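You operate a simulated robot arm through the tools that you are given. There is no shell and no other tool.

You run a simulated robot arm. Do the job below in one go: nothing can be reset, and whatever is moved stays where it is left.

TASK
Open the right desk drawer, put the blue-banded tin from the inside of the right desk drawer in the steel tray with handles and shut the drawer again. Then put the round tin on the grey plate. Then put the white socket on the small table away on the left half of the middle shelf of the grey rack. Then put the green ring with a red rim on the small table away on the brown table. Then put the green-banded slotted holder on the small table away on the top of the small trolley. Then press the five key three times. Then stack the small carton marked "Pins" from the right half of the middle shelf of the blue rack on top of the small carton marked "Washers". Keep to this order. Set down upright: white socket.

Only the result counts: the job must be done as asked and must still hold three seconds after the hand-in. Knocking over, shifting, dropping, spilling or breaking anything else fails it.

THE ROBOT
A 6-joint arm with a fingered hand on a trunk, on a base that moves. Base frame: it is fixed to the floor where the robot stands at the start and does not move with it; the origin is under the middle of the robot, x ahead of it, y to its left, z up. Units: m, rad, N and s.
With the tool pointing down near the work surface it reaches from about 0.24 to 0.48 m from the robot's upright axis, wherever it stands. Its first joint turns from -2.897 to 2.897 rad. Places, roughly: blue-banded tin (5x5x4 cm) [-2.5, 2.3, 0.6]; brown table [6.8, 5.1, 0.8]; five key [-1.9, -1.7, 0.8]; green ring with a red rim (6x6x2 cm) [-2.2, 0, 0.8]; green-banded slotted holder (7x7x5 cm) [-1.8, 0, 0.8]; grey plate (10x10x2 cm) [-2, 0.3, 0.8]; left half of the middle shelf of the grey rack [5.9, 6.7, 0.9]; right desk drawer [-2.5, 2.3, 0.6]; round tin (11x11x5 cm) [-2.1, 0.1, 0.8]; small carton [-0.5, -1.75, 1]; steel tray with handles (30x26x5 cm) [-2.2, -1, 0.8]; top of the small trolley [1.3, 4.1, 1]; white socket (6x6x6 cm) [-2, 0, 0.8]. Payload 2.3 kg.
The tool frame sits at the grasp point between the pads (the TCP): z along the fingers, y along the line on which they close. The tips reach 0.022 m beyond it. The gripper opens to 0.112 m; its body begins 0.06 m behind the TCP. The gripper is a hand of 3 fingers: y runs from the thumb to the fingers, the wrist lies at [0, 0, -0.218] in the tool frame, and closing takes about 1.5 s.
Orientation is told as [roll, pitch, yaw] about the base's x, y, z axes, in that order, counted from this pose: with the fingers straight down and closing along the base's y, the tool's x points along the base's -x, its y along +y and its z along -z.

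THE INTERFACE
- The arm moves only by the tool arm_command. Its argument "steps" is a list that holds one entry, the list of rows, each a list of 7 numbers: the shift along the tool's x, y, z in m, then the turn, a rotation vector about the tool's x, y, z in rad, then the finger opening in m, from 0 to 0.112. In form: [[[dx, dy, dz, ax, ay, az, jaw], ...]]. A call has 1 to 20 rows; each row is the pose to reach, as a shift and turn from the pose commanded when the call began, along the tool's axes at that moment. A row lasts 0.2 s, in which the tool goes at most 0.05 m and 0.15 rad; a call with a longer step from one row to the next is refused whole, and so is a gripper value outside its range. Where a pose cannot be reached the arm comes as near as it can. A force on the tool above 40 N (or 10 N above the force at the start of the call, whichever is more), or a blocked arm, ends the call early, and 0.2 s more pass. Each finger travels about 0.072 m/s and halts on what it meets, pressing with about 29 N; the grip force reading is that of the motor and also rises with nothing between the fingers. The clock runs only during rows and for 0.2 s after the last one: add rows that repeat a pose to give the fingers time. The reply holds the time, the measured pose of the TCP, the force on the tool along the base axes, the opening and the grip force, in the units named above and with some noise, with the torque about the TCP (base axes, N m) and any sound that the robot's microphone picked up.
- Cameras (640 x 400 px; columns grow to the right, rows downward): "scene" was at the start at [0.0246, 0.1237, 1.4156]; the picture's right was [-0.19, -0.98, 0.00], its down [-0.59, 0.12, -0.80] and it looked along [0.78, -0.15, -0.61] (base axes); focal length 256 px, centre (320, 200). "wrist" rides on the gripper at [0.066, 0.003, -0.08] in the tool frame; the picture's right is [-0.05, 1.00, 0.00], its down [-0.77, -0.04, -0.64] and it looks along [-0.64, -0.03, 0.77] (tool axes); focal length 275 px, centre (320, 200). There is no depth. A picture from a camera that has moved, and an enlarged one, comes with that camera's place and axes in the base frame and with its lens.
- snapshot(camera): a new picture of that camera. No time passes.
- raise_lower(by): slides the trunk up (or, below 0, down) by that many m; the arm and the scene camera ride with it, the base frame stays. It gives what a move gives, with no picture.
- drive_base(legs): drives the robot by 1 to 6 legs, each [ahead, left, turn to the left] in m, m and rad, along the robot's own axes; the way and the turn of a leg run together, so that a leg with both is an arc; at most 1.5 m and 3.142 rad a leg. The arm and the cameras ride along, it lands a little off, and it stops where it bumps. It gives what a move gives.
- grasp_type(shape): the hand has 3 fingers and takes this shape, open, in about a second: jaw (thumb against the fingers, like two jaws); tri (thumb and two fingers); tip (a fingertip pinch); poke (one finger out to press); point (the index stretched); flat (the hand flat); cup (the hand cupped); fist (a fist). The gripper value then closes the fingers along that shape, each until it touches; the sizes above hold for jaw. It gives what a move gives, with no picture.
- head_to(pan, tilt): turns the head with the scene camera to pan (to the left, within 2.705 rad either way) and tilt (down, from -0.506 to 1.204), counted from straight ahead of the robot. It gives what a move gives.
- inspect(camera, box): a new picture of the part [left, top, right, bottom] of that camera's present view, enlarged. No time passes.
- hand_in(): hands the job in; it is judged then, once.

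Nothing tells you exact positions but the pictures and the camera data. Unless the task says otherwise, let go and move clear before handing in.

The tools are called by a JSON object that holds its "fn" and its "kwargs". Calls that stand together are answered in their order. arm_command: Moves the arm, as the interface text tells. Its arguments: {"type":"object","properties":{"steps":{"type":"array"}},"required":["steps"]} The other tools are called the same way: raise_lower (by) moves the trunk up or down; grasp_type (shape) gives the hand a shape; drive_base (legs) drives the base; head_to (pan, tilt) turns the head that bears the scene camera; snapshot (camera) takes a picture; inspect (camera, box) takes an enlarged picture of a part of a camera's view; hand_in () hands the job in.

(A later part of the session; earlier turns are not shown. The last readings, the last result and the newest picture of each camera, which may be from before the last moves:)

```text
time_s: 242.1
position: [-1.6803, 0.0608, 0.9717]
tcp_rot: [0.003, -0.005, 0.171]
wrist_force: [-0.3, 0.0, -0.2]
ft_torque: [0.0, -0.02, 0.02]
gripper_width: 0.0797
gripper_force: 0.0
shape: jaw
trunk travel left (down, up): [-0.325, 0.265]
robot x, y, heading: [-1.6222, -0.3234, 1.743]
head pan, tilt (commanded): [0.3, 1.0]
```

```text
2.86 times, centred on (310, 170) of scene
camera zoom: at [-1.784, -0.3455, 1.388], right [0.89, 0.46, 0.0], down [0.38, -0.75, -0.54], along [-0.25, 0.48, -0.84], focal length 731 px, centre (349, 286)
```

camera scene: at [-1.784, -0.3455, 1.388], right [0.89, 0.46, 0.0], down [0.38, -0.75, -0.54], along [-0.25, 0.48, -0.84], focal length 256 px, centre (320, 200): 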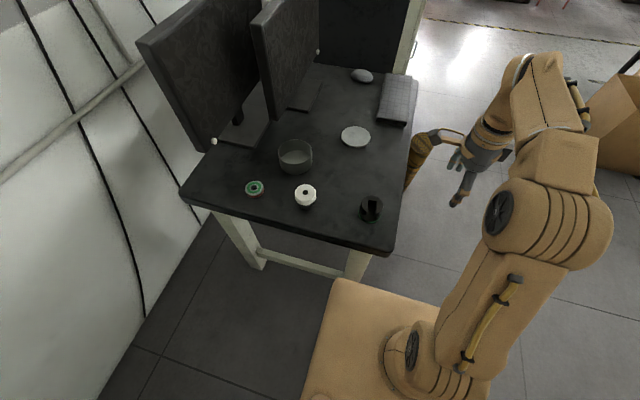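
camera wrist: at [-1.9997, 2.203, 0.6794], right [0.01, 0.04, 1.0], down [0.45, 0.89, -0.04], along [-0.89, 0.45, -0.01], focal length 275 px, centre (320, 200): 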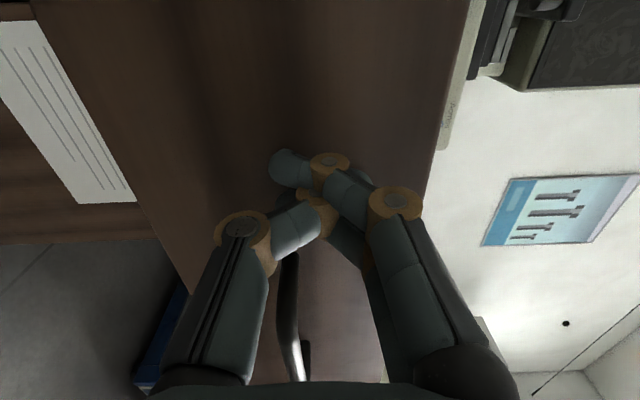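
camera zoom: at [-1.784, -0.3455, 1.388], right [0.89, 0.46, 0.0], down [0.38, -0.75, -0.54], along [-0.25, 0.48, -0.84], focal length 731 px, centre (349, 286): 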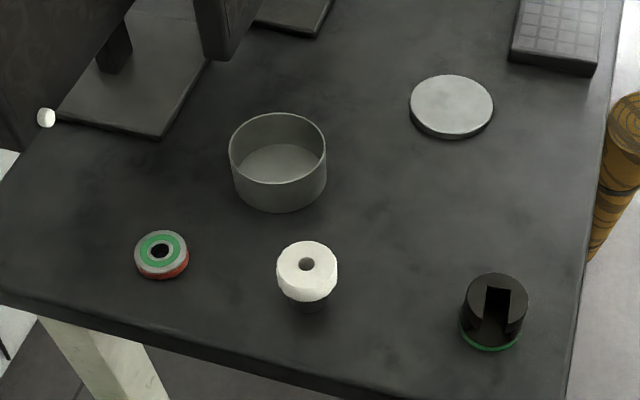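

Measured: tin centre about [-2.105, 0.11] with rim near z 0.80, ring [-2.16, -0.04], socket [-2.00, -0.01], holder [-1.83, 0.05]. I slide on until the hand faces the tin's near rim.

{"fn": "drive_base", "kwargs": {"legs": [[-0.009, 0.4, 0]]}}

{"fn": "raise_lower", "kwargs": {"by": 0.06}}

{"fn": "head_to", "kwargs": {"pan": 0.1, "tilt": 1.0}}

{"fn": "snapshot", "kwargs": {"camera": "scene"}}

{"fn": "snapshot", "kwargs": {"camera": "wrist"}}

```text
time_s: 244.6
position: [-2.0687, -0.0135, 0.9714]
tcp_rot: [0.0, -0.004, 0.163]
wrist_force: [0.3, -0.3, 0.1]
ft_torque: [0.0, -0.01, 0.0]
gripper_width: 0.0797
gripper_force: 0.0
shape: jaw
trunk travel left (down, up): [-0.325, 0.265]
robot x, y, heading: [-2.0216, -0.4002, 1.737]
head pan, tilt (commanded): [0.3, 1.0]
```

```text
time_s: 245.6
position: [-2.0702, -0.0139, 1.0313]
tcp_rot: [0.001, -0.008, 0.163]
wrist_force: [0.6, 0.0, -0.5]
ft_torque: [0.0, 0.03, -0.02]
gripper_width: 0.0799
gripper_force: 0.0
shape: jaw
trunk travel left (down, up): [-0.385, 0.205]
robot x, y, heading: [-2.0171, -0.3984, 1.731]
head pan, tilt (commanded): [0.3, 1.0]
```

```text
time_s: 246.4
position: [-2.0701, -0.0141, 1.0315]
tcp_rot: [0.001, -0.007, 0.162]
wrist_force: [-0.4, 0.3, -0.1]
ft_torque: [0.0, 0.0, -0.03]
gripper_width: 0.0796
gripper_force: 0.1
shape: jaw
trunk travel left (down, up): [-0.385, 0.205]
robot x, y, heading: [-2.0198, -0.3997, 1.737]
head pan, tilt (commanded): [0.099, 1.0]
```

```text
taken
camera scene: at [-2.1647, -0.4146, 1.4479], right [0.97, 0.26, 0.0], down [0.22, -0.81, -0.54], along [-0.14, 0.52, -0.84], focal length 256 px, centre (320, 200)
```

scene: 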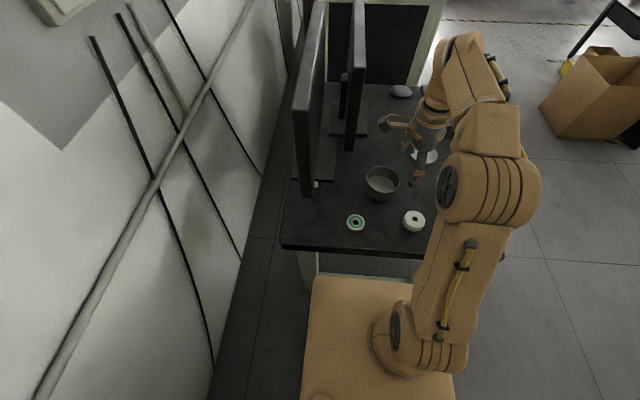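

```text
taken
camera wrist: at [-2.1365, -0.0224, 1.1117], right [-0.12, 0.99, 0.0], down [0.76, 0.09, 0.64], along [0.64, 0.08, -0.77], focal length 275 px, centre (320, 200)
```

wrist: 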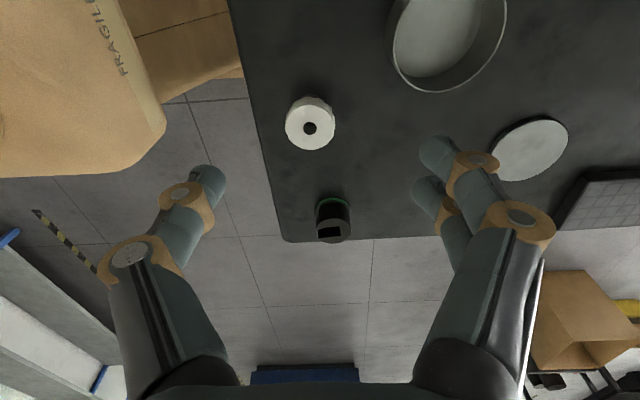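

The hand is a bit short of the tin. I lower first at this reach, then extend over the near rim while staying above it.

{"fn": "arm_command", "kwargs": {"steps": [[[0, 0, 0.04, 0, 0, 0, 0.07], [0, 0, 0.08, 0, 0, 0, 0.065], [0, 0, 0.12, 0, 0, 0, 0.065], [0.003, 0.015, 0.15, 0, 0, 0, 0.065], [0.006, 0.03, 0.16, 0, 0, 0, 0.065], [0.009, 0.05, 0.16, 0, 0, 0, 0.065], [0.012, 0.065, 0.16, 0, 0, 0, 0.065], [0.0141, 0.0753, 0.16, 0, 0, 0, 0.065], [0.0141, 0.0753, 0.16, 0, 0, 0, 0.065]]]}}

{"fn": "snapshot", "kwargs": {"camera": "wrist"}}

{"fn": "inspect", "kwargs": {"camera": "scene", "box": [300, 110, 500, 250]}}

```text
time_s: 248.4
position: [-2.095, 0.0577, 0.8714]
tcp_rot: [0.002, -0.006, 0.162]
wrist_force: [0.1, 0.6, -0.3]
ft_torque: [-0.03, -0.01, 0.01]
gripper_width: 0.0651
gripper_force: 0.1
shape: jaw
trunk travel left (down, up): [-0.385, 0.205]
robot x, y, heading: [-2.0171, -0.4024, 1.736]
head pan, tilt (commanded): [0.099, 1.0]
```

```text
taken
camera wrist: at [-2.1617, 0.0511, 0.9519], right [-0.12, 0.99, 0.0], down [0.76, 0.09, 0.64], along [0.64, 0.08, -0.77], focal length 275 px, centre (320, 200)
```

wrist: 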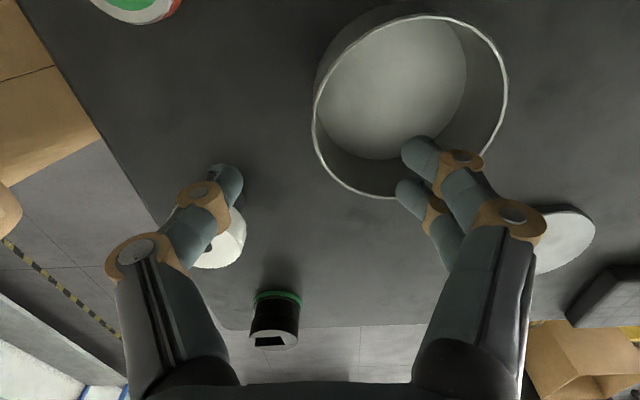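

```text
2.86 times, centred on (400, 180) of scene
camera zoom: at [-2.1647, -0.4147, 1.448], right [0.97, 0.26, 0.0], down [0.22, -0.81, -0.54], along [-0.14, 0.52, -0.84], focal length 731 px, centre (91, 257)
```

zoom: 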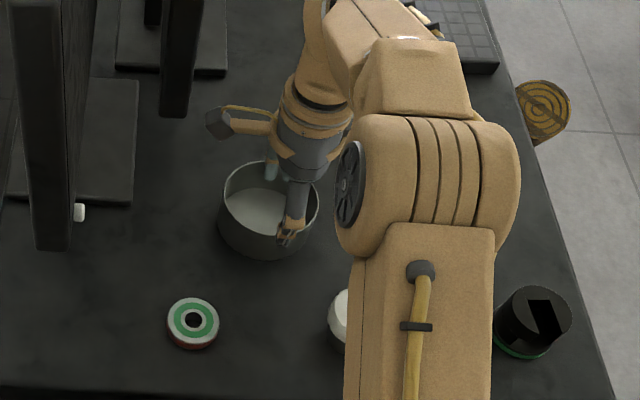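

The tin's rim is measured: centre [-2.098, 0.107], radius 0.053. The hand is over the near wall with two fingers inside and the thumb outside; I lower it.

{"fn": "arm_command", "kwargs": {"steps": [[[-0.005, -0.0034, 0.02, 0, 0, 0, 0.065], [-0.005, -0.0034, 0.04, 0, 0, 0, 0.065], [-0.005, -0.0034, 0.06, 0, 0, 0, 0.065], [-0.005, -0.0034, 0.07, 0, 0, 0, 0.065], [-0.005, -0.0034, 0.075, 0, 0, 0, 0.065], [-0.005, -0.0034, 0.075, 0, 0, 0, 0.065]]]}}

{"fn": "snapshot", "kwargs": {"camera": "wrist"}}

{"fn": "inspect", "kwargs": {"camera": "scene", "box": [300, 110, 500, 250]}}

```text
time_s: 249.8
position: [-2.0883, 0.0565, 0.7961]
tcp_rot: [0.002, -0.004, 0.162]
wrist_force: [0.3, -0.3, -0.5]
ft_torque: [-0.01, 0.02, -0.03]
gripper_width: 0.0653
gripper_force: 0.1
shape: jaw
trunk travel left (down, up): [-0.385, 0.205]
robot x, y, heading: [-2.0194, -0.3996, 1.734]
head pan, tilt (commanded): [0.099, 1.0]
```

```text
taken
camera wrist: at [-2.1553, 0.048, 0.8764], right [-0.11, 0.99, 0.0], down [0.76, 0.09, 0.64], along [0.64, 0.08, -0.77], focal length 275 px, centre (320, 200)
```

wrist: 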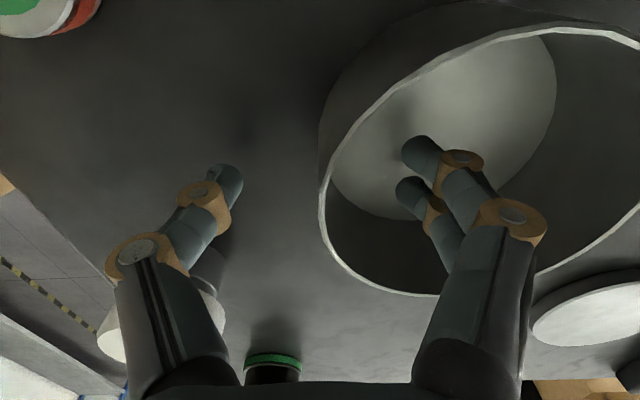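

```text
2.86 times, centred on (400, 180) of scene
camera zoom: at [-2.1647, -0.4146, 1.448], right [0.97, 0.26, 0.0], down [0.22, -0.81, -0.54], along [-0.14, 0.52, -0.84], focal length 731 px, centre (91, 257)
```

zoom: 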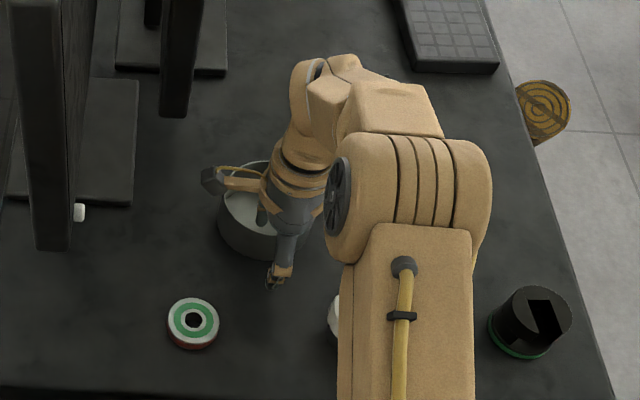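

The wall passes right between thumb and fingers. I lower 6 mm more and close on the wall.

{"fn": "arm_command", "kwargs": {"steps": [[[0, 0, 0.006, 0, 0, 0, 0.065], [0, 0, 0.006, 0, 0, 0, 0.045], [0, 0, 0.006, 0, 0, 0, 0.02], [0, 0, 0.006, 0, 0, 0, 0.0], [0, 0, 0.006, 0, 0, 0, 0.0], [0, 0, 0.006, 0, 0, 0, 0.0], [0, 0, 0.006, 0, 0, 0, 0.0], [0, 0, 0.006, 0, 0, 0, 0.0]]]}}

{"fn": "snapshot", "kwargs": {"camera": "wrist"}}

```text
time_s: 251.6
position: [-2.0892, 0.057, 0.7897]
tcp_rot: [0.001, -0.003, 0.163]
wrist_force: [0.4, -0.1, 0.3]
ft_torque: [0.02, 0.0, 0.03]
gripper_width: 0.0
gripper_force: 29.1
shape: jaw
trunk travel left (down, up): [-0.385, 0.205]
robot x, y, heading: [-2.0146, -0.3968, 1.733]
head pan, tilt (commanded): [0.099, 1.0]
```

```text
taken
camera wrist: at [-2.1554, 0.0479, 0.8699], right [-0.11, 0.99, 0.0], down [0.76, 0.09, 0.64], along [0.64, 0.08, -0.77], focal length 275 px, centre (320, 200)
```

wrist: 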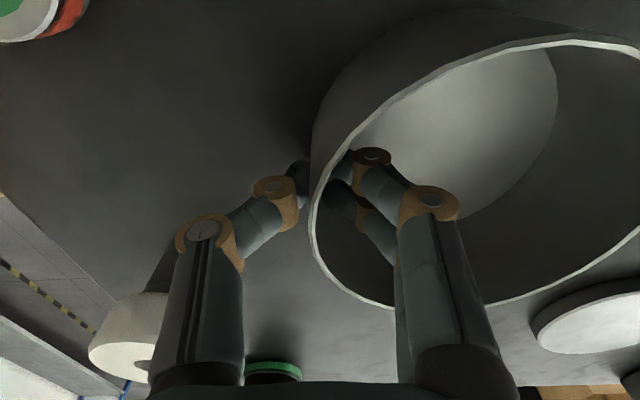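

The wall is pinched between thumb and fingers. I lift slowly with the arm and check that the tin comes along level.

{"fn": "arm_command", "kwargs": {"steps": [[[0, 0, -0.01, 0, 0, 0, 0.0], [0, 0, -0.02, 0, 0, 0, 0.0], [0, 0, -0.03, 0, 0, 0, 0.0], [0, 0, -0.04, 0, 0, 0, 0.0], [0, 0, -0.05, 0, 0, 0, 0.0], [0, 0, -0.05, 0, 0, 0, 0.0]]]}}

{"fn": "snapshot", "kwargs": {"camera": "wrist"}}

{"fn": "inspect", "kwargs": {"camera": "scene", "box": [300, 110, 500, 250]}}

```text
time_s: 253.0
position: [-2.0902, 0.0557, 0.8401]
tcp_rot: [0.001, -0.005, 0.162]
wrist_force: [-0.5, -0.3, -0.2]
ft_torque: [-0.05, -0.02, -0.02]
gripper_width: 0.0
gripper_force: 29.6
shape: jaw
trunk travel left (down, up): [-0.385, 0.205]
robot x, y, heading: [-2.0164, -0.4008, 1.733]
head pan, tilt (commanded): [0.099, 1.0]
```

```text
taken
camera wrist: at [-2.1568, 0.0474, 0.9203], right [-0.12, 0.99, 0.0], down [0.76, 0.09, 0.64], along [0.64, 0.08, -0.77], focal length 275 px, centre (320, 200)
```

wrist: 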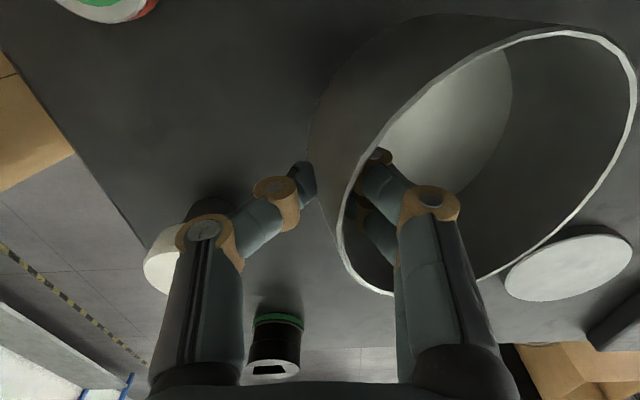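

```text
2.86 times, centred on (400, 180) of scene
camera zoom: at [-2.1647, -0.4143, 1.448], right [0.97, 0.26, 0.0], down [0.22, -0.81, -0.54], along [-0.14, 0.52, -0.84], focal length 731 px, centre (91, 257)
```

zoom: 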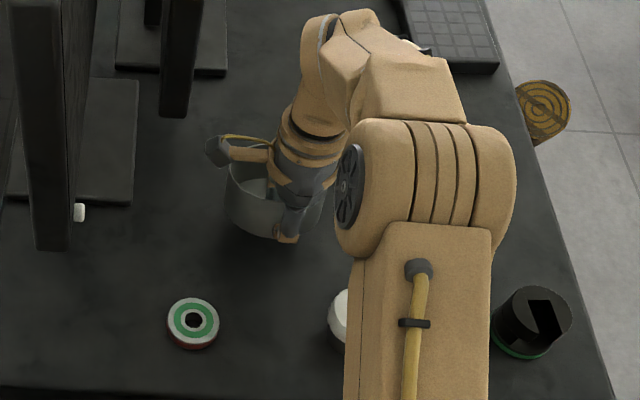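

The tin comes up but droops at the far side. I lift a little more and examine its tilt.

{"fn": "raise_lower", "kwargs": {"by": 0.06}}

{"fn": "snapshot", "kwargs": {"camera": "wrist"}}

{"fn": "head_to", "kwargs": {"pan": -0.1, "tilt": 0.8}}

{"fn": "inspect", "kwargs": {"camera": "scene", "box": [240, 100, 440, 250]}}

```text
time_s: 254.0
position: [-2.0887, 0.0565, 0.8991]
tcp_rot: [0.002, -0.005, 0.162]
wrist_force: [-0.5, -0.2, -1.2]
ft_torque: [-0.08, -0.02, -0.03]
gripper_width: 0.0
gripper_force: 28.5
shape: jaw
trunk travel left (down, up): [-0.445, 0.145]
robot x, y, heading: [-2.0164, -0.4008, 1.733]
head pan, tilt (commanded): [0.099, 1.0]
```

```text
taken
camera wrist: at [-2.1569, 0.0475, 0.9802], right [-0.11, 0.99, 0.0], down [0.76, 0.09, 0.64], along [0.64, 0.08, -0.77], focal length 275 px, centre (320, 200)
```

wrist: 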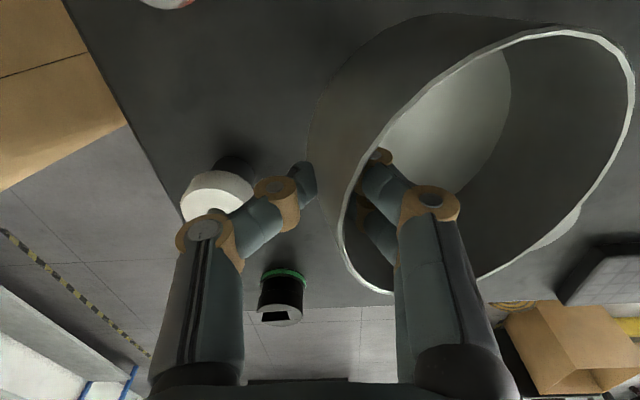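

```text
time_s: 254.7
position: [-2.0885, 0.0549, 0.9]
tcp_rot: [0.001, -0.006, 0.162]
wrist_force: [-0.4, -0.5, -1.2]
ft_torque: [-0.04, -0.01, 0.0]
gripper_width: 0.0001
gripper_force: 29.3
shape: jaw
trunk travel left (down, up): [-0.445, 0.145]
robot x, y, heading: [-2.0167, -0.3988, 1.735]
head pan, tilt (commanded): [-0.099, 0.799]
```

```text
2.67 times, centred on (340, 175) of scene
camera zoom: at [-2.1518, -0.4012, 1.523], right [1.0, 0.06, 0.0], down [0.05, -0.72, -0.7], along [-0.04, 0.7, -0.72], focal length 682 px, centre (267, 267)
```

zoom: 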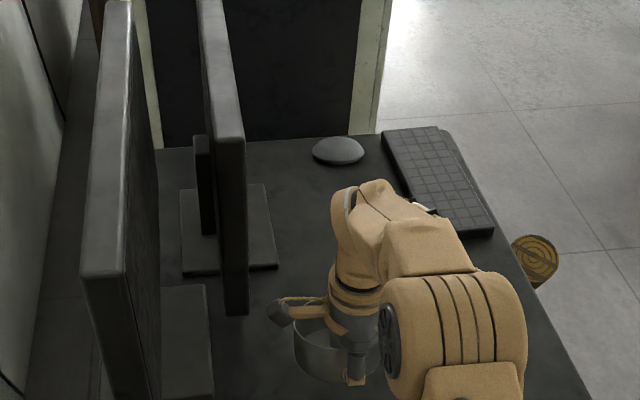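

The tin hangs steadily but tilted by roughly 15°. I zoom in to measure the tilt so I can level it by tilting the hand.

{"fn": "inspect", "kwargs": {"camera": "wrist", "box": [290, 0, 640, 310]}}

{"fn": "head_to", "kwargs": {"pan": 0.15, "tilt": 0.9}}

{"fn": "inspect", "kwargs": {"camera": "scene", "box": [300, 100, 460, 220]}}

```text
1.29 times, centred on (465, 155) of wrist
camera zoom: at [-2.1569, 0.0474, 0.9802], right [-0.11, 0.99, 0.0], down [0.76, 0.09, 0.64], along [0.64, 0.08, -0.77], focal length 355 px, centre (133, 258)
```

zoom: 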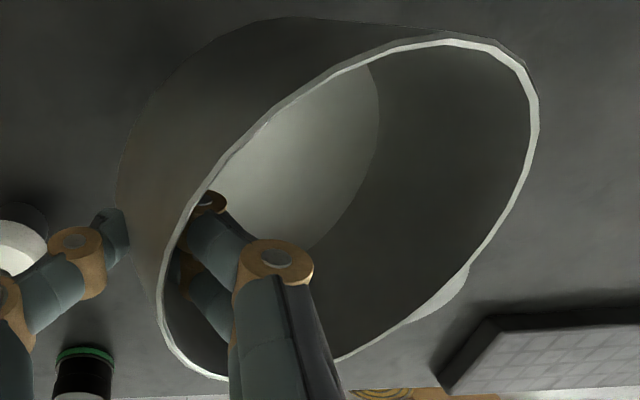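

```text
time_s: 255.5
position: [-2.0903, 0.0556, 0.8993]
tcp_rot: [0.001, -0.006, 0.163]
wrist_force: [0.5, -0.7, -0.8]
ft_torque: [-0.1, 0.01, -0.02]
gripper_width: 0.0
gripper_force: 28.9
shape: jaw
trunk travel left (down, up): [-0.445, 0.145]
robot x, y, heading: [-2.02, -0.4008, 1.738]
head pan, tilt (commanded): [0.15, 0.901]
```

```text
3.33 times, centred on (380, 160) of scene
camera zoom: at [-2.1698, -0.4098, 1.5152], right [0.95, 0.31, 0.0], down [0.24, -0.75, -0.62], along [-0.19, 0.59, -0.78], focal length 852 px, centre (120, 333)
```

zoom: 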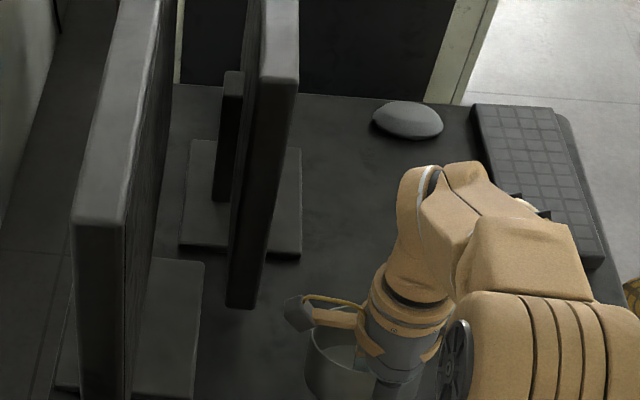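

The droop is about 10–16°; I'll level it later by tilting the hand about 13°. I raise the trunk, slide out of the lane, and turn to face the desk front for placing it on the plate.

{"fn": "raise_lower", "kwargs": {"by": 0.05}}

{"fn": "drive_base", "kwargs": {"legs": [[0, -0.5, 0], [0, -0.42, 0]]}}

{"fn": "snapshot", "kwargs": {"camera": "wrist"}}

```text
time_s: 256.4
position: [-2.0899, 0.0556, 0.9502]
tcp_rot: [0.002, -0.004, 0.163]
wrist_force: [1.2, 0.5, -1.3]
ft_torque: [-0.04, 0.01, 0.0]
gripper_width: 0.0
gripper_force: 28.9
shape: jaw
trunk travel left (down, up): [-0.495, 0.095]
robot x, y, heading: [-2.0163, -0.3982, 1.735]
head pan, tilt (commanded): [0.15, 0.901]
```

```text
time_s: 261.5
position: [-1.1801, 0.2083, 0.949]
tcp_rot: [0.002, -0.006, 0.164]
wrist_force: [-0.4, -0.2, -1.9]
ft_torque: [-0.07, 0.01, -0.02]
gripper_width: 0.0
gripper_force: 28.7
shape: jaw
trunk travel left (down, up): [-0.495, 0.095]
robot x, y, heading: [-1.1086, -0.2486, 1.733]
head pan, tilt (commanded): [0.15, 0.901]
```

```text
taken
camera wrist: at [-1.2479, 0.1988, 1.0302], right [-0.12, 0.99, 0.0], down [0.76, 0.09, 0.64], along [0.64, 0.08, -0.77], focal length 275 px, centre (320, 200)
```

wrist: 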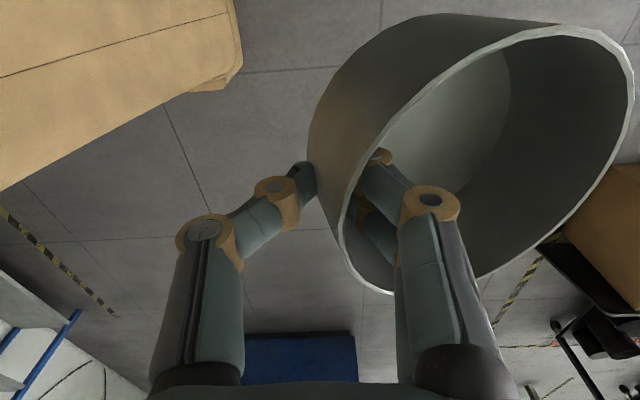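

The tin rides steadily. I turn to face the desk front and move to a stand-off in front of the plate.

{"fn": "drive_base", "kwargs": {"legs": [[0, 0, 1.595], [0.11, -0.524, 0]]}}

{"fn": "head_to", "kwargs": {"pan": 0.0, "tilt": 0.9}}

{"fn": "snapshot", "kwargs": {"camera": "scene"}}

```text
time_s: 268.4
position: [-1.7592, 0.1627, 0.9483]
tcp_rot: [0.002, -0.005, 1.736]
wrist_force: [-0.1, 0.7, -1.5]
ft_torque: [-0.02, -0.08, 0.01]
gripper_width: 0.0
gripper_force: 28.9
shape: jaw
trunk travel left (down, up): [-0.495, 0.095]
robot x, y, heading: [-1.3034, 0.235, -2.976]
head pan, tilt (commanded): [0.15, 0.901]
```

```text
time_s: 269.1
position: [-1.7584, 0.1606, 0.951]
tcp_rot: [0.003, -0.005, 1.737]
wrist_force: [0.5, 0.2, -0.8]
ft_torque: [0.01, -0.06, 0.01]
gripper_width: 0.0
gripper_force: 28.6
shape: jaw
trunk travel left (down, up): [-0.495, 0.095]
robot x, y, heading: [-1.3026, 0.236, -2.97]
head pan, tilt (commanded): [0.0, 0.901]
```

```text
taken
camera scene: at [-1.2961, 0.0941, 1.5652], right [-0.17, 0.99, 0.0], down [0.77, 0.13, -0.62], along [-0.61, -0.1, -0.78], focal length 256 px, centre (320, 200)
```

scene: 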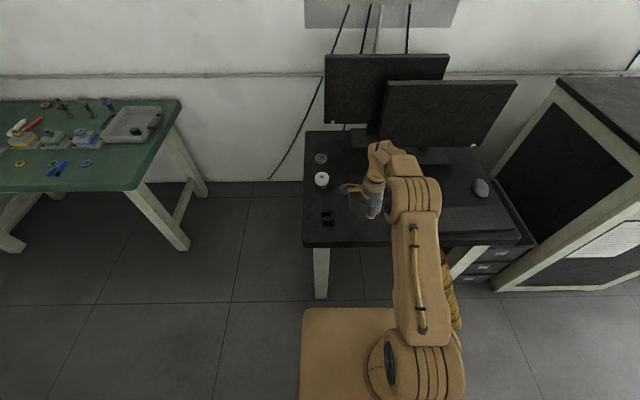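

I tilt the hand by about 0.22 rad to level the tin, then drive ahead to bring it near the plate.

{"fn": "arm_command", "kwargs": {"steps": [[[0, 0, 0, -0.055, 0, 0, 0.0], [0, 0, 0, -0.11, 0, 0, 0.0], [0, 0, 0, -0.165, 0, 0, 0.0], [0, 0, 0, -0.22, 0, 0, 0.0], [0, 0, 0, -0.22, 0, 0, 0.0]]]}}

{"fn": "drive_base", "kwargs": {"legs": [[0.165, 0, 0]]}}

{"fn": "head_to", "kwargs": {"pan": -0.1, "tilt": 1.0}}

{"fn": "snapshot", "kwargs": {"camera": "scene"}}

{"fn": "snapshot", "kwargs": {"camera": "wrist"}}

```text
time_s: 270.3
position: [-1.7577, 0.1616, 0.9494]
tcp_rot: [0.223, -0.005, 1.737]
wrist_force: [0.9, 0.5, -1.4]
ft_torque: [0.01, -0.03, 0.04]
gripper_width: 0.0006
gripper_force: 29.2
shape: jaw
trunk travel left (down, up): [-0.495, 0.095]
robot x, y, heading: [-1.3037, 0.2354, -2.973]
head pan, tilt (commanded): [0.0, 0.901]
```

```text
time_s: 271.7
position: [-1.9238, 0.1334, 0.9497]
tcp_rot: [0.222, -0.005, 1.737]
wrist_force: [-0.5, 0.6, -1.6]
ft_torque: [0.02, -0.05, 0.0]
gripper_width: 0.0
gripper_force: 29.3
shape: jaw
trunk travel left (down, up): [-0.495, 0.095]
robot x, y, heading: [-1.4668, 0.2067, -2.975]
head pan, tilt (commanded): [0.0, 0.901]
```

```text
time_s: 272.4
position: [-1.9234, 0.1325, 0.9503]
tcp_rot: [0.221, -0.005, 1.738]
wrist_force: [-0.7, -0.5, -1.4]
ft_torque: [-0.02, -0.06, 0.01]
gripper_width: 0.0
gripper_force: 29.3
shape: jaw
trunk travel left (down, up): [-0.495, 0.095]
robot x, y, heading: [-1.4679, 0.206, -2.974]
head pan, tilt (commanded): [-0.099, 1.0]
```

```text
taken
camera scene: at [-1.4563, 0.0741, 1.558], right [-0.07, 1.0, 0.0], down [0.84, 0.06, -0.54], along [-0.54, -0.04, -0.84], focal length 256 px, centre (320, 200)
```

scene: 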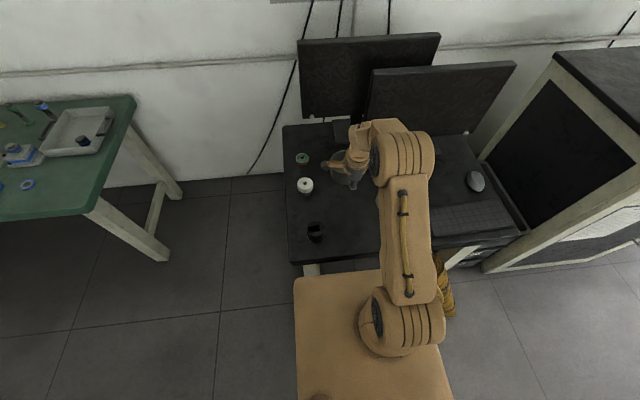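

```text
taken
camera wrist: at [-1.8984, 0.0688, 1.0292], right [-0.97, -0.12, 0.22], down [0.05, 0.79, 0.62], along [-0.25, 0.61, -0.76], focal length 275 px, centre (320, 200)
```

wrist: 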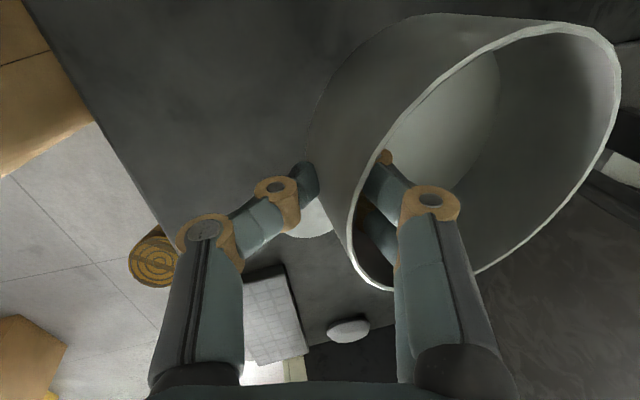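

I move the hand right over the plate, pulling in slightly.

{"fn": "arm_command", "kwargs": {"steps": [[[-0.03, -0.005, -0.001, 0, 0, 0, 0.0], [-0.06, -0.01, -0.002, 0, 0, 0, 0.0], [-0.09, -0.015, -0.003, 0, 0, 0, 0.0], [-0.12, -0.02, -0.0045, 0, 0, 0, 0.0], [-0.15, -0.025, -0.0055, 0, 0, 0, 0.0], [-0.1666, -0.0279, -0.0062, 0, 0, 0, 0.0], [-0.1666, -0.0279, -0.0062, 0, 0, 0, 0.0]]]}}

{"fn": "snapshot", "kwargs": {"camera": "scene"}}

{"fn": "inspect", "kwargs": {"camera": "scene", "box": [300, 110, 460, 230]}}

{"fn": "snapshot", "kwargs": {"camera": "wrist"}}

```text
time_s: 274.0
position: [-1.9221, 0.3014, 0.9501]
tcp_rot: [0.221, -0.004, 1.738]
wrist_force: [0.8, 0.3, -1.3]
ft_torque: [0.01, -0.06, 0.03]
gripper_width: 0.0
gripper_force: 28.8
shape: jaw
trunk travel left (down, up): [-0.495, 0.095]
robot x, y, heading: [-1.4707, 0.2074, -2.972]
head pan, tilt (commanded): [-0.099, 1.0]
```

```text
taken
camera scene: at [-1.4565, 0.0741, 1.558], right [-0.07, 1.0, 0.0], down [0.84, 0.06, -0.54], along [-0.54, -0.04, -0.84], focal length 256 px, centre (320, 200)
```

scene: 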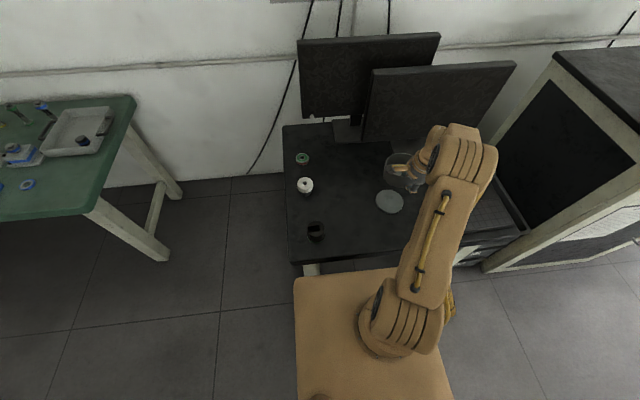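

```text
3.33 times, centred on (380, 170) of scene
camera zoom: at [-1.4565, 0.0741, 1.558], right [-0.07, 1.0, 0.0], down [0.84, 0.06, -0.54], along [-0.54, -0.04, -0.84], focal length 852 px, centre (120, 300)
```

zoom: 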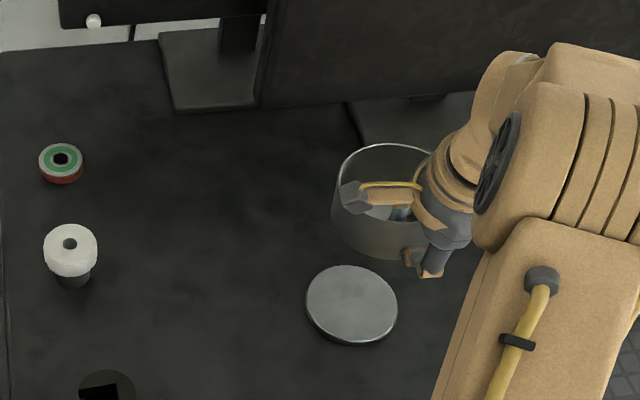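

```text
taken
camera wrist: at [-1.8976, 0.237, 1.0292], right [-0.97, -0.12, 0.22], down [0.05, 0.79, 0.62], along [-0.25, 0.61, -0.76], focal length 275 px, centre (320, 200)
```

wrist: 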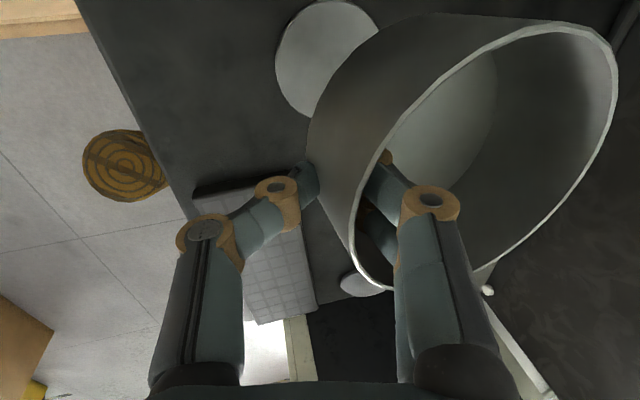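

The plate re-measures at [-1.976, 0.291] and the tin hangs right above it, nearly level. I lower most of the way with the trunk and check.

{"fn": "raise_lower", "kwargs": {"by": -0.105}}

{"fn": "inspect", "kwargs": {"camera": "scene", "box": [300, 110, 460, 230]}}

{"fn": "snapshot", "kwargs": {"camera": "wrist"}}

```text
time_s: 275.4
position: [-1.9233, 0.3002, 0.8452]
tcp_rot: [0.221, -0.005, 1.738]
wrist_force: [-0.5, 0.4, -1.2]
ft_torque: [0.0, -0.02, 0.02]
gripper_width: 0.0001
gripper_force: 29.1
shape: jaw
trunk travel left (down, up): [-0.39, 0.2]
robot x, y, heading: [-1.4648, 0.2083, -2.974]
head pan, tilt (commanded): [-0.099, 1.0]
```

```text
3.33 times, centred on (380, 170) of scene
camera zoom: at [-1.4564, 0.0743, 1.453], right [-0.07, 1.0, 0.0], down [0.84, 0.06, -0.54], along [-0.54, -0.04, -0.84], focal length 852 px, centre (120, 300)
```

zoom: 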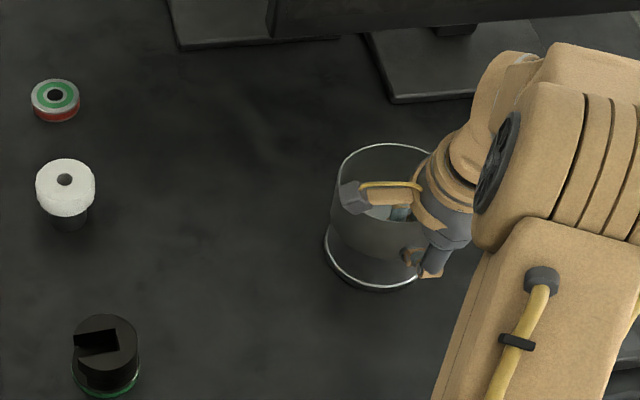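

```text
taken
camera wrist: at [-1.8976, 0.2368, 0.9243], right [-0.97, -0.12, 0.22], down [0.05, 0.79, 0.62], along [-0.25, 0.61, -0.76], focal length 275 px, centre (320, 200)
```

wrist: 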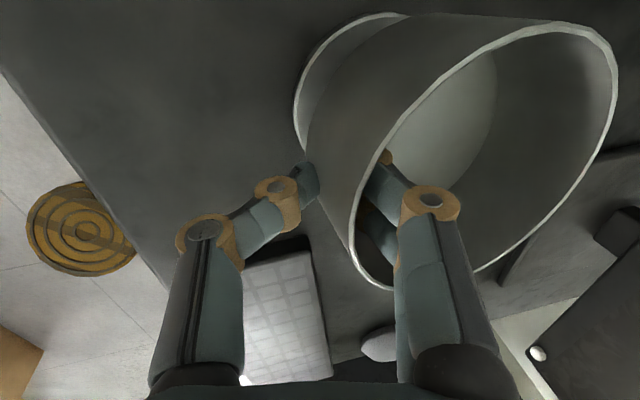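

About 3 cm remain. I lower vertically in small arm steps, watching the force.

{"fn": "arm_command", "kwargs": {"steps": [[[0, -0.0011, 0.0049, 0, 0, 0, 0.0], [0, -0.0022, 0.0098, 0, 0, 0, 0.0], [0, -0.0033, 0.0146, 0, 0, 0, 0.0], [0, -0.0044, 0.0195, 0, 0, 0, 0.0], [0, -0.0044, 0.0195, 0, 0, 0, 0.0]]]}}

{"fn": "inspect", "kwargs": {"camera": "scene", "box": [300, 110, 460, 230]}}

```text
time_s: 276.6
position: [-1.9211, 0.3018, 0.8245]
tcp_rot: [0.222, -0.005, 1.739]
wrist_force: [0.2, 1.1, -1.6]
ft_torque: [0.02, -0.05, -0.01]
gripper_width: 0.0
gripper_force: 28.7
shape: jaw
trunk travel left (down, up): [-0.39, 0.2]
robot x, y, heading: [-1.4697, 0.2075, -2.977]
head pan, tilt (commanded): [-0.099, 1.0]
```

```text
3.33 times, centred on (380, 170) of scene
camera zoom: at [-1.4564, 0.0743, 1.453], right [-0.07, 1.0, 0.0], down [0.84, 0.06, -0.54], along [-0.54, -0.04, -0.84], focal length 852 px, centre (120, 300)
```

zoom: 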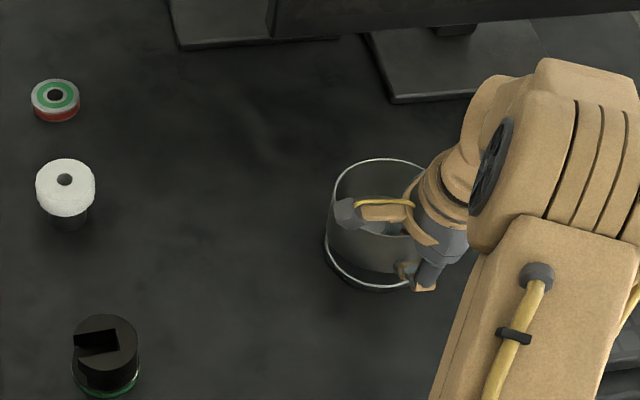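

{"fn": "arm_command", "kwargs": {"steps": [[[0, -0.0009, 0.0039, 0, 0, 0, 0.0], [0, -0.0017, 0.0078, 0, 0, 0, 0.0], [0, -0.0017, 0.0078, 0, 0, 0, 0.0]]]}}

{"fn": "inspect", "kwargs": {"camera": "scene", "box": [340, 140, 440, 215]}}

```text
time_s: 277.4
position: [-1.9226, 0.3011, 0.8176]
tcp_rot: [0.22, -0.006, 1.738]
wrist_force: [-0.5, -0.5, -1.0]
ft_torque: [0.0, -0.08, 0.03]
gripper_width: 0.0002
gripper_force: 29.2
shape: jaw
trunk travel left (down, up): [-0.39, 0.2]
robot x, y, heading: [-1.4717, 0.2075, -2.973]
head pan, tilt (commanded): [-0.099, 1.0]
```

```text
5.33 times, centred on (390, 178) of scene
camera zoom: at [-1.4564, 0.0743, 1.453], right [-0.07, 1.0, 0.0], down [0.84, 0.06, -0.54], along [-0.54, -0.04, -0.84], focal length 1364 px, centre (-53, 320)
```

zoom: 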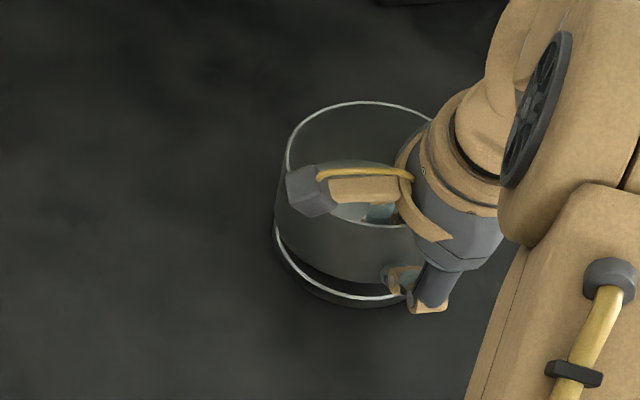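

{"fn": "arm_command", "kwargs": {"steps": [[[0, -0.0009, 0.0039, 0, 0, 0, 0.0], [0, -0.0009, 0.0039, 0, 0, 0, 0.0]]]}}

{"fn": "arm_command", "kwargs": {"steps": [[[0, -0.0009, 0.0039, 0, 0, 0, 0.0], [0, -0.0009, 0.0039, 0, 0, 0, 0.0]]]}}

{"fn": "inspect", "kwargs": {"camera": "scene", "box": [340, 140, 440, 215]}}

```text
time_s: 278.0
position: [-1.9233, 0.302, 0.8133]
tcp_rot: [0.221, -0.006, 1.739]
wrist_force: [-0.2, 0.9, -1.3]
ft_torque: [0.02, -0.07, 0.01]
gripper_width: 0.0001
gripper_force: 29.3
shape: jaw
trunk travel left (down, up): [-0.39, 0.2]
robot x, y, heading: [-1.4666, 0.2058, -2.971]
head pan, tilt (commanded): [-0.099, 1.0]
```

```text
time_s: 278.6
position: [-1.922, 0.3009, 0.8089]
tcp_rot: [0.22, -0.005, 1.739]
wrist_force: [0.0, 0.1, -0.4]
ft_torque: [0.01, -0.06, -0.02]
gripper_width: 0.0002
gripper_force: 28.9
shape: jaw
trunk travel left (down, up): [-0.39, 0.2]
robot x, y, heading: [-1.4724, 0.2083, -2.973]
head pan, tilt (commanded): [-0.099, 1.0]
```

```text
5.33 times, centred on (390, 178) of scene
camera zoom: at [-1.4564, 0.0743, 1.453], right [-0.07, 1.0, 0.0], down [0.84, 0.06, -0.54], along [-0.54, -0.04, -0.84], focal length 1364 px, centre (-53, 320)
```

zoom: 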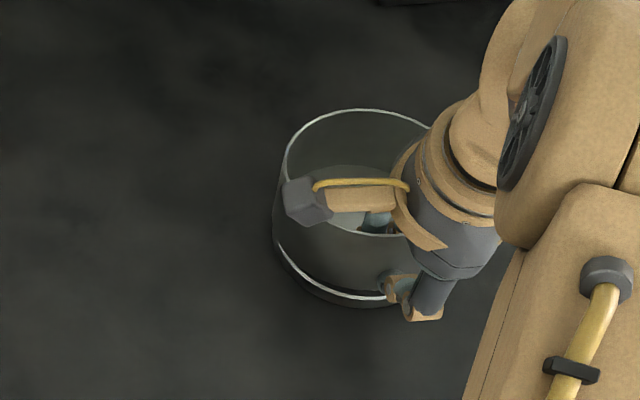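

{"fn": "arm_command", "kwargs": {"steps": [[[0, -0.0007, 0.003, 0, 0, 0, 0.0], [0, -0.0007, 0.003, 0, 0, 0, 0.0]]]}}

{"fn": "arm_command", "kwargs": {"steps": [[[0, -0.0007, 0.003, 0, 0, 0, 0.0], [0, -0.0007, 0.003, 0, 0, 0, 0.0]]]}}

{"fn": "inspect", "kwargs": {"camera": "scene", "box": [340, 140, 440, 215]}}

```text
time_s: 279.2
position: [-1.9228, 0.3013, 0.8061]
tcp_rot: [0.222, -0.007, 1.738]
wrist_force: [0.6, 0.5, -0.1]
ft_torque: [-0.01, 0.01, 0.02]
gripper_width: 0.0001
gripper_force: 29.8
shape: jaw
trunk travel left (down, up): [-0.39, 0.2]
robot x, y, heading: [-1.4687, 0.2072, -2.974]
head pan, tilt (commanded): [-0.099, 1.0]
```

```text
time_s: 279.8
position: [-1.9229, 0.3014, 0.8029]
tcp_rot: [0.224, -0.003, 1.738]
wrist_force: [0.1, -0.4, -0.7]
ft_torque: [-0.07, 0.0, 0.0]
gripper_width: 0.0001
gripper_force: 28.6
shape: jaw
trunk travel left (down, up): [-0.39, 0.2]
robot x, y, heading: [-1.4724, 0.2067, -2.975]
head pan, tilt (commanded): [-0.099, 1.0]
```

```text
5.33 times, centred on (390, 178) of scene
camera zoom: at [-1.4562, 0.0743, 1.453], right [-0.07, 1.0, 0.0], down [0.84, 0.06, -0.54], along [-0.54, -0.04, -0.84], focal length 1364 px, centre (-53, 320)
```

zoom: 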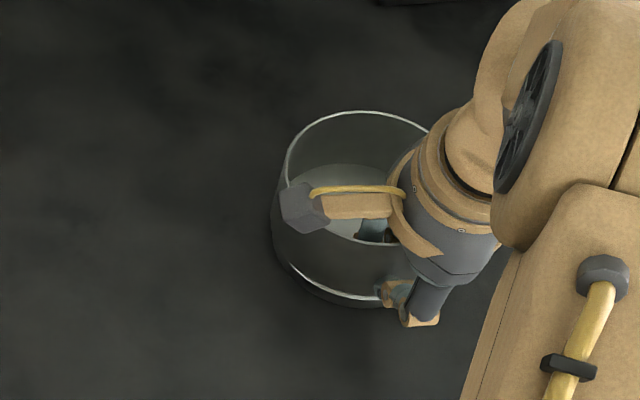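

The load torque vanished: the tin begins to rest on the plate. I continue slowly until it sits flat.

{"fn": "arm_command", "kwargs": {"steps": [[[0, -0.0004, 0.002, 0, 0, 0, 0.0], [0, -0.0007, 0.003, 0, 0, 0, 0.0], [0, -0.0007, 0.003, 0, 0, 0, 0.0]]]}}

{"fn": "arm_command", "kwargs": {"steps": [[[0, -0.0004, 0.002, 0, 0, 0, 0.0], [0, -0.0007, 0.003, 0, 0, 0, 0.0], [0, -0.0007, 0.003, 0, 0, 0, 0.0]]]}}

{"fn": "inspect", "kwargs": {"camera": "scene", "box": [340, 140, 440, 215]}}

```text
time_s: 280.6
position: [-1.9242, 0.3003, 0.7996]
tcp_rot: [0.222, -0.008, 1.738]
wrist_force: [-0.4, 0.5, 2.0]
ft_torque: [-0.03, 0.01, -0.04]
gripper_width: 0.0002
gripper_force: 28.9
shape: jaw
trunk travel left (down, up): [-0.39, 0.2]
robot x, y, heading: [-1.474, 0.2064, -2.978]
head pan, tilt (commanded): [-0.099, 1.0]
```

```text
time_s: 281.4
position: [-1.9219, 0.3016, 0.798]
tcp_rot: [0.225, -0.007, 1.738]
wrist_force: [-3.3, 1.2, 20.4]
ft_torque: [-0.03, 0.22, -0.01]
gripper_width: 0.0005
gripper_force: 28.5
shape: jaw
trunk travel left (down, up): [-0.39, 0.2]
robot x, y, heading: [-1.474, 0.21, -2.972]
head pan, tilt (commanded): [-0.099, 1.0]
```

```text
5.33 times, centred on (390, 178) of scene
camera zoom: at [-1.454, 0.074, 1.4531], right [-0.07, 1.0, 0.0], down [0.84, 0.06, -0.54], along [-0.54, -0.04, -0.84], focal length 1364 px, centre (-53, 320)
```

zoom: 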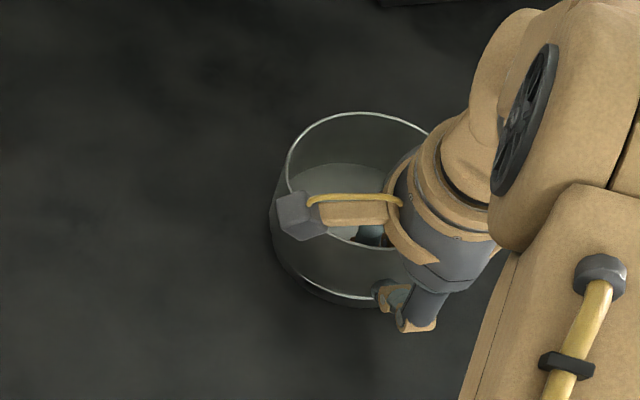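

The tin sits on the plate with 20 N reaction. I relax, open the fingers and lift straight up.

{"fn": "arm_command", "kwargs": {"steps": [[[0, 0.0004, -0.002, 0, 0, 0, 0.01], [0, 0.0004, -0.002, 0, 0, 0, 0.03], [0, 0.0004, -0.002, 0, 0, 0, 0.05], [0, 0.0004, -0.002, 0, 0, 0, 0.05], [0, 0.0004, -0.002, 0, 0, 0, 0.05], [0, 0.0044, -0.0195, 0, 0, 0, 0.05], [0, 0.0087, -0.039, 0, 0, 0, 0.05], [0, 0.0131, -0.0586, 0, 0, 0, 0.05], [0, 0.0174, -0.0781, 0, 0, 0, 0.05], [0, 0.0218, -0.0976, 0, 0, 0, 0.05], [0, 0.0218, -0.0976, 0, 0, 0, 0.05]]]}}

{"fn": "snapshot", "kwargs": {"camera": "wrist"}}

{"fn": "inspect", "kwargs": {"camera": "scene", "box": [340, 140, 440, 215]}}

```text
time_s: 283.8
position: [-1.9211, 0.3004, 0.8976]
tcp_rot: [0.222, -0.006, 1.738]
wrist_force: [-0.1, 0.9, 0.7]
ft_torque: [-0.03, -0.01, 0.0]
gripper_width: 0.0492
gripper_force: 0.1
shape: jaw
trunk travel left (down, up): [-0.39, 0.2]
robot x, y, heading: [-1.4701, 0.2105, -2.973]
head pan, tilt (commanded): [-0.099, 1.0]
```

```text
taken
camera wrist: at [-1.8968, 0.2367, 0.9762], right [-0.97, -0.12, 0.22], down [0.05, 0.79, 0.62], along [-0.25, 0.61, -0.76], focal length 275 px, centre (320, 200)
```

wrist: 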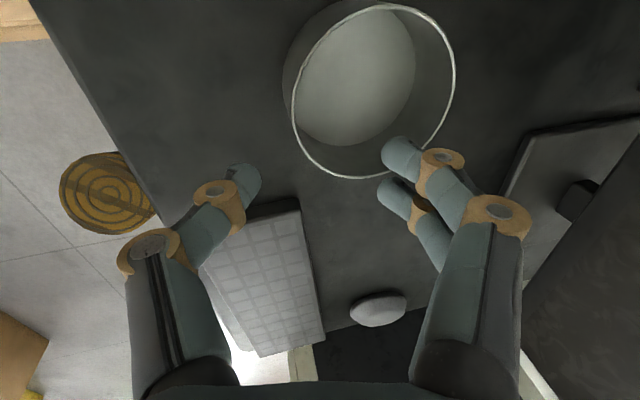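

```text
5.33 times, centred on (390, 178) of scene
camera zoom: at [-1.4563, 0.0743, 1.453], right [-0.07, 1.0, 0.0], down [0.84, 0.06, -0.54], along [-0.54, -0.04, -0.84], focal length 1364 px, centre (-53, 320)
```

zoom: 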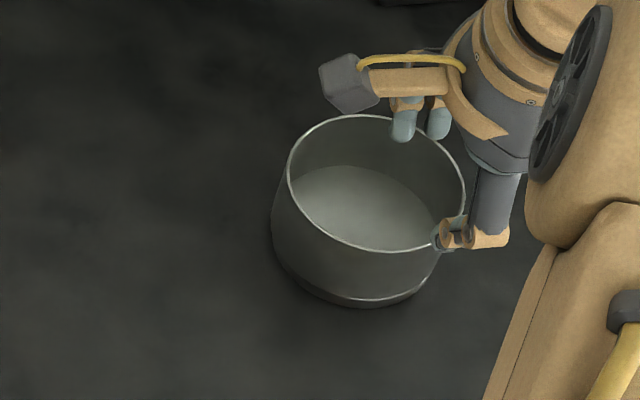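

The round tin stands level on the grey plate. I back away, untilt the hand, and go back to the lane for the white socket.

{"fn": "raise_lower", "kwargs": {"by": 0.07}}

{"fn": "drive_base", "kwargs": {"legs": [[-0.2, 0, 0]]}}

{"fn": "arm_command", "kwargs": {"steps": [[[0.034, 0, 0, 0.055, 0, 0, 0.08], [0.068, 0, 0, 0.11, 0, 0, 0.08], [0.102, 0, 0, 0.165, 0, 0, 0.08], [0.136, 0, 0, 0.22, 0, 0, 0.08], [0.17, 0, 0, 0.22, 0, 0, 0.08], [0.17, 0, 0, 0.22, 0, 0, 0.08]]]}}

{"fn": "snapshot", "kwargs": {"camera": "scene"}}

```text
time_s: 284.9
position: [-1.9216, 0.3006, 0.9678]
tcp_rot: [0.221, -0.005, 1.739]
wrist_force: [-0.7, 0.6, -0.1]
ft_torque: [0.03, -0.06, 0.02]
gripper_width: 0.0492
gripper_force: 0.1
shape: jaw
trunk travel left (down, up): [-0.46, 0.13]
robot x, y, heading: [-1.4688, 0.2051, -2.978]
head pan, tilt (commanded): [-0.099, 1.0]
```

```text
time_s: 286.5
position: [-1.7212, 0.3332, 0.9679]
tcp_rot: [0.224, -0.004, 1.741]
wrist_force: [0.3, 1.1, -0.2]
ft_torque: [0.0, 0.0, 0.0]
gripper_width: 0.0494
gripper_force: 0.1
shape: jaw
trunk travel left (down, up): [-0.46, 0.13]
robot x, y, heading: [-1.2679, 0.2411, -2.965]
head pan, tilt (commanded): [-0.099, 1.0]
```

```text
time_s: 287.9
position: [-1.6928, 0.166, 0.9664]
tcp_rot: [0.002, -0.006, 1.742]
wrist_force: [-0.6, -0.1, 0.0]
ft_torque: [0.01, -0.01, 0.0]
gripper_width: 0.0797
gripper_force: 0.0
shape: jaw
trunk travel left (down, up): [-0.46, 0.13]
robot x, y, heading: [-1.2722, 0.2411, -2.971]
head pan, tilt (commanded): [-0.099, 1.0]
```

```text
taken
camera scene: at [-1.2555, 0.1091, 1.523], right [-0.07, 1.0, 0.0], down [0.84, 0.06, -0.54], along [-0.54, -0.04, -0.84], focal length 256 px, centre (320, 200)
```

scene: 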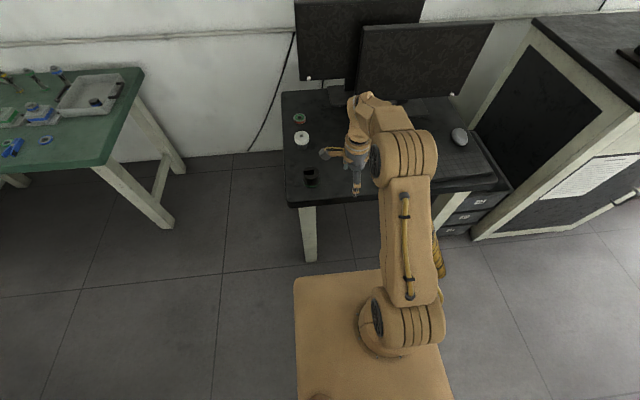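

Now for the white socket, which must later go onto a shelf with another shelf above, so I'll hold it with the hand tilted forward about 40°. I turn the wrist back and tilt it here in free space.

{"fn": "arm_command", "kwargs": {"steps": [[[0, 0, 0, 0, 0, -0.131, 0.08], [0, 0, 0, 0, 0, -0.262, 0.08], [0, 0, 0, 0, 0, -0.393, 0.08], [0, 0, 0, 0, 0, -0.524, 0.08], [0, 0, 0, 0, 0, -0.655, 0.08], [0, 0, 0, 0, 0, -0.785, 0.08], [0, 0, 0, 0, 0, -0.916, 0.08], [0, 0, 0, 0, 0, -1.047, 0.08], [0, 0, 0, 0, 0, -1.178, 0.08], [0, 0, 0, 0, 0, -1.309, 0.08], [0, 0, 0, 0, 0, -1.44, 0.08], [0, 0, 0, 0, 0, -1.571, 0.08], [0, 0, 0, 0, 0, -1.571, 0.08]]]}}

{"fn": "arm_command", "kwargs": {"steps": [[[0, 0, 0, 0, -0.14, 0, 0.08], [0, 0, 0, 0, -0.28, 0, 0.08], [0, 0, 0, 0, -0.42, 0, 0.08], [0, 0, 0, 0, -0.56, 0, 0.08], [0, 0, 0, 0, -0.7, 0, 0.08], [0, 0, 0, 0, -0.7, 0, 0.08]]]}}

{"fn": "drive_base", "kwargs": {"legs": [[-0.064, 0.518, 0], [0, 0, -1.565]]}}

{"fn": "head_to", "kwargs": {"pan": 0.5, "tilt": 0.8}}

{"fn": "snapshot", "kwargs": {"camera": "scene"}}

```text
time_s: 290.7
position: [-1.6924, 0.1657, 0.9665]
tcp_rot: [-0.006, 0.0, -2.969]
wrist_force: [0.3, 0.1, -0.3]
ft_torque: [-0.03, 0.0, 0.01]
gripper_width: 0.0794
gripper_force: 0.1
shape: jaw
trunk travel left (down, up): [-0.46, 0.13]
robot x, y, heading: [-1.2671, 0.2396, -2.97]
head pan, tilt (commanded): [-0.099, 1.0]
```

```text
time_s: 292.1
position: [-1.6916, 0.1663, 0.9657]
tcp_rot: [-0.008, -0.704, -2.967]
wrist_force: [0.2, -1.0, 0.5]
ft_torque: [0.0, 0.01, -0.01]
gripper_width: 0.0798
gripper_force: 0.0
shape: jaw
trunk travel left (down, up): [-0.46, 0.13]
robot x, y, heading: [-1.2715, 0.2421, -2.973]
head pan, tilt (commanded): [-0.099, 1.0]
```

```text
time_s: 298.9
position: [-1.1984, 0.1621, 0.966]
tcp_rot: [-0.008, -0.703, 1.762]
wrist_force: [-0.5, -0.2, 0.7]
ft_torque: [-0.01, 0.02, 0.03]
gripper_width: 0.08
gripper_force: 0.1
shape: jaw
trunk travel left (down, up): [-0.46, 0.13]
robot x, y, heading: [-1.1182, -0.2634, 1.759]
head pan, tilt (commanded): [-0.099, 1.0]
```

```text
time_s: 299.9
position: [-1.1996, 0.1609, 0.9663]
tcp_rot: [-0.007, -0.702, 1.76]
wrist_force: [0.5, 0.5, 0.5]
ft_torque: [0.0, -0.02, -0.01]
gripper_width: 0.0795
gripper_force: 0.0
shape: jaw
trunk travel left (down, up): [-0.46, 0.13]
robot x, y, heading: [-1.1188, -0.2597, 1.76]
head pan, tilt (commanded): [0.499, 0.799]
```

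```text
taken
camera scene: at [-1.2955, -0.2838, 1.5381], right [0.78, 0.63, 0.0], down [0.45, -0.56, -0.7], along [-0.44, 0.54, -0.72], focal length 256 px, centre (320, 200)
```

scene: 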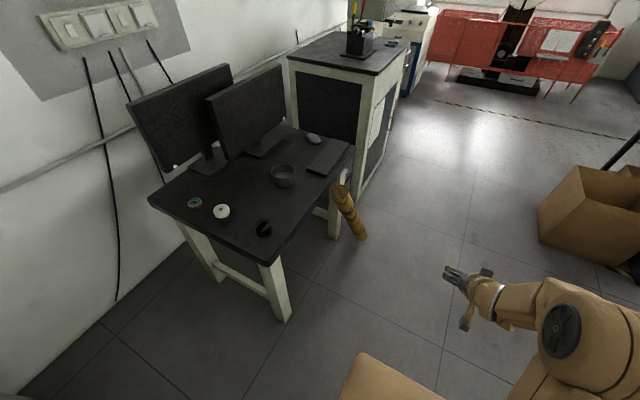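

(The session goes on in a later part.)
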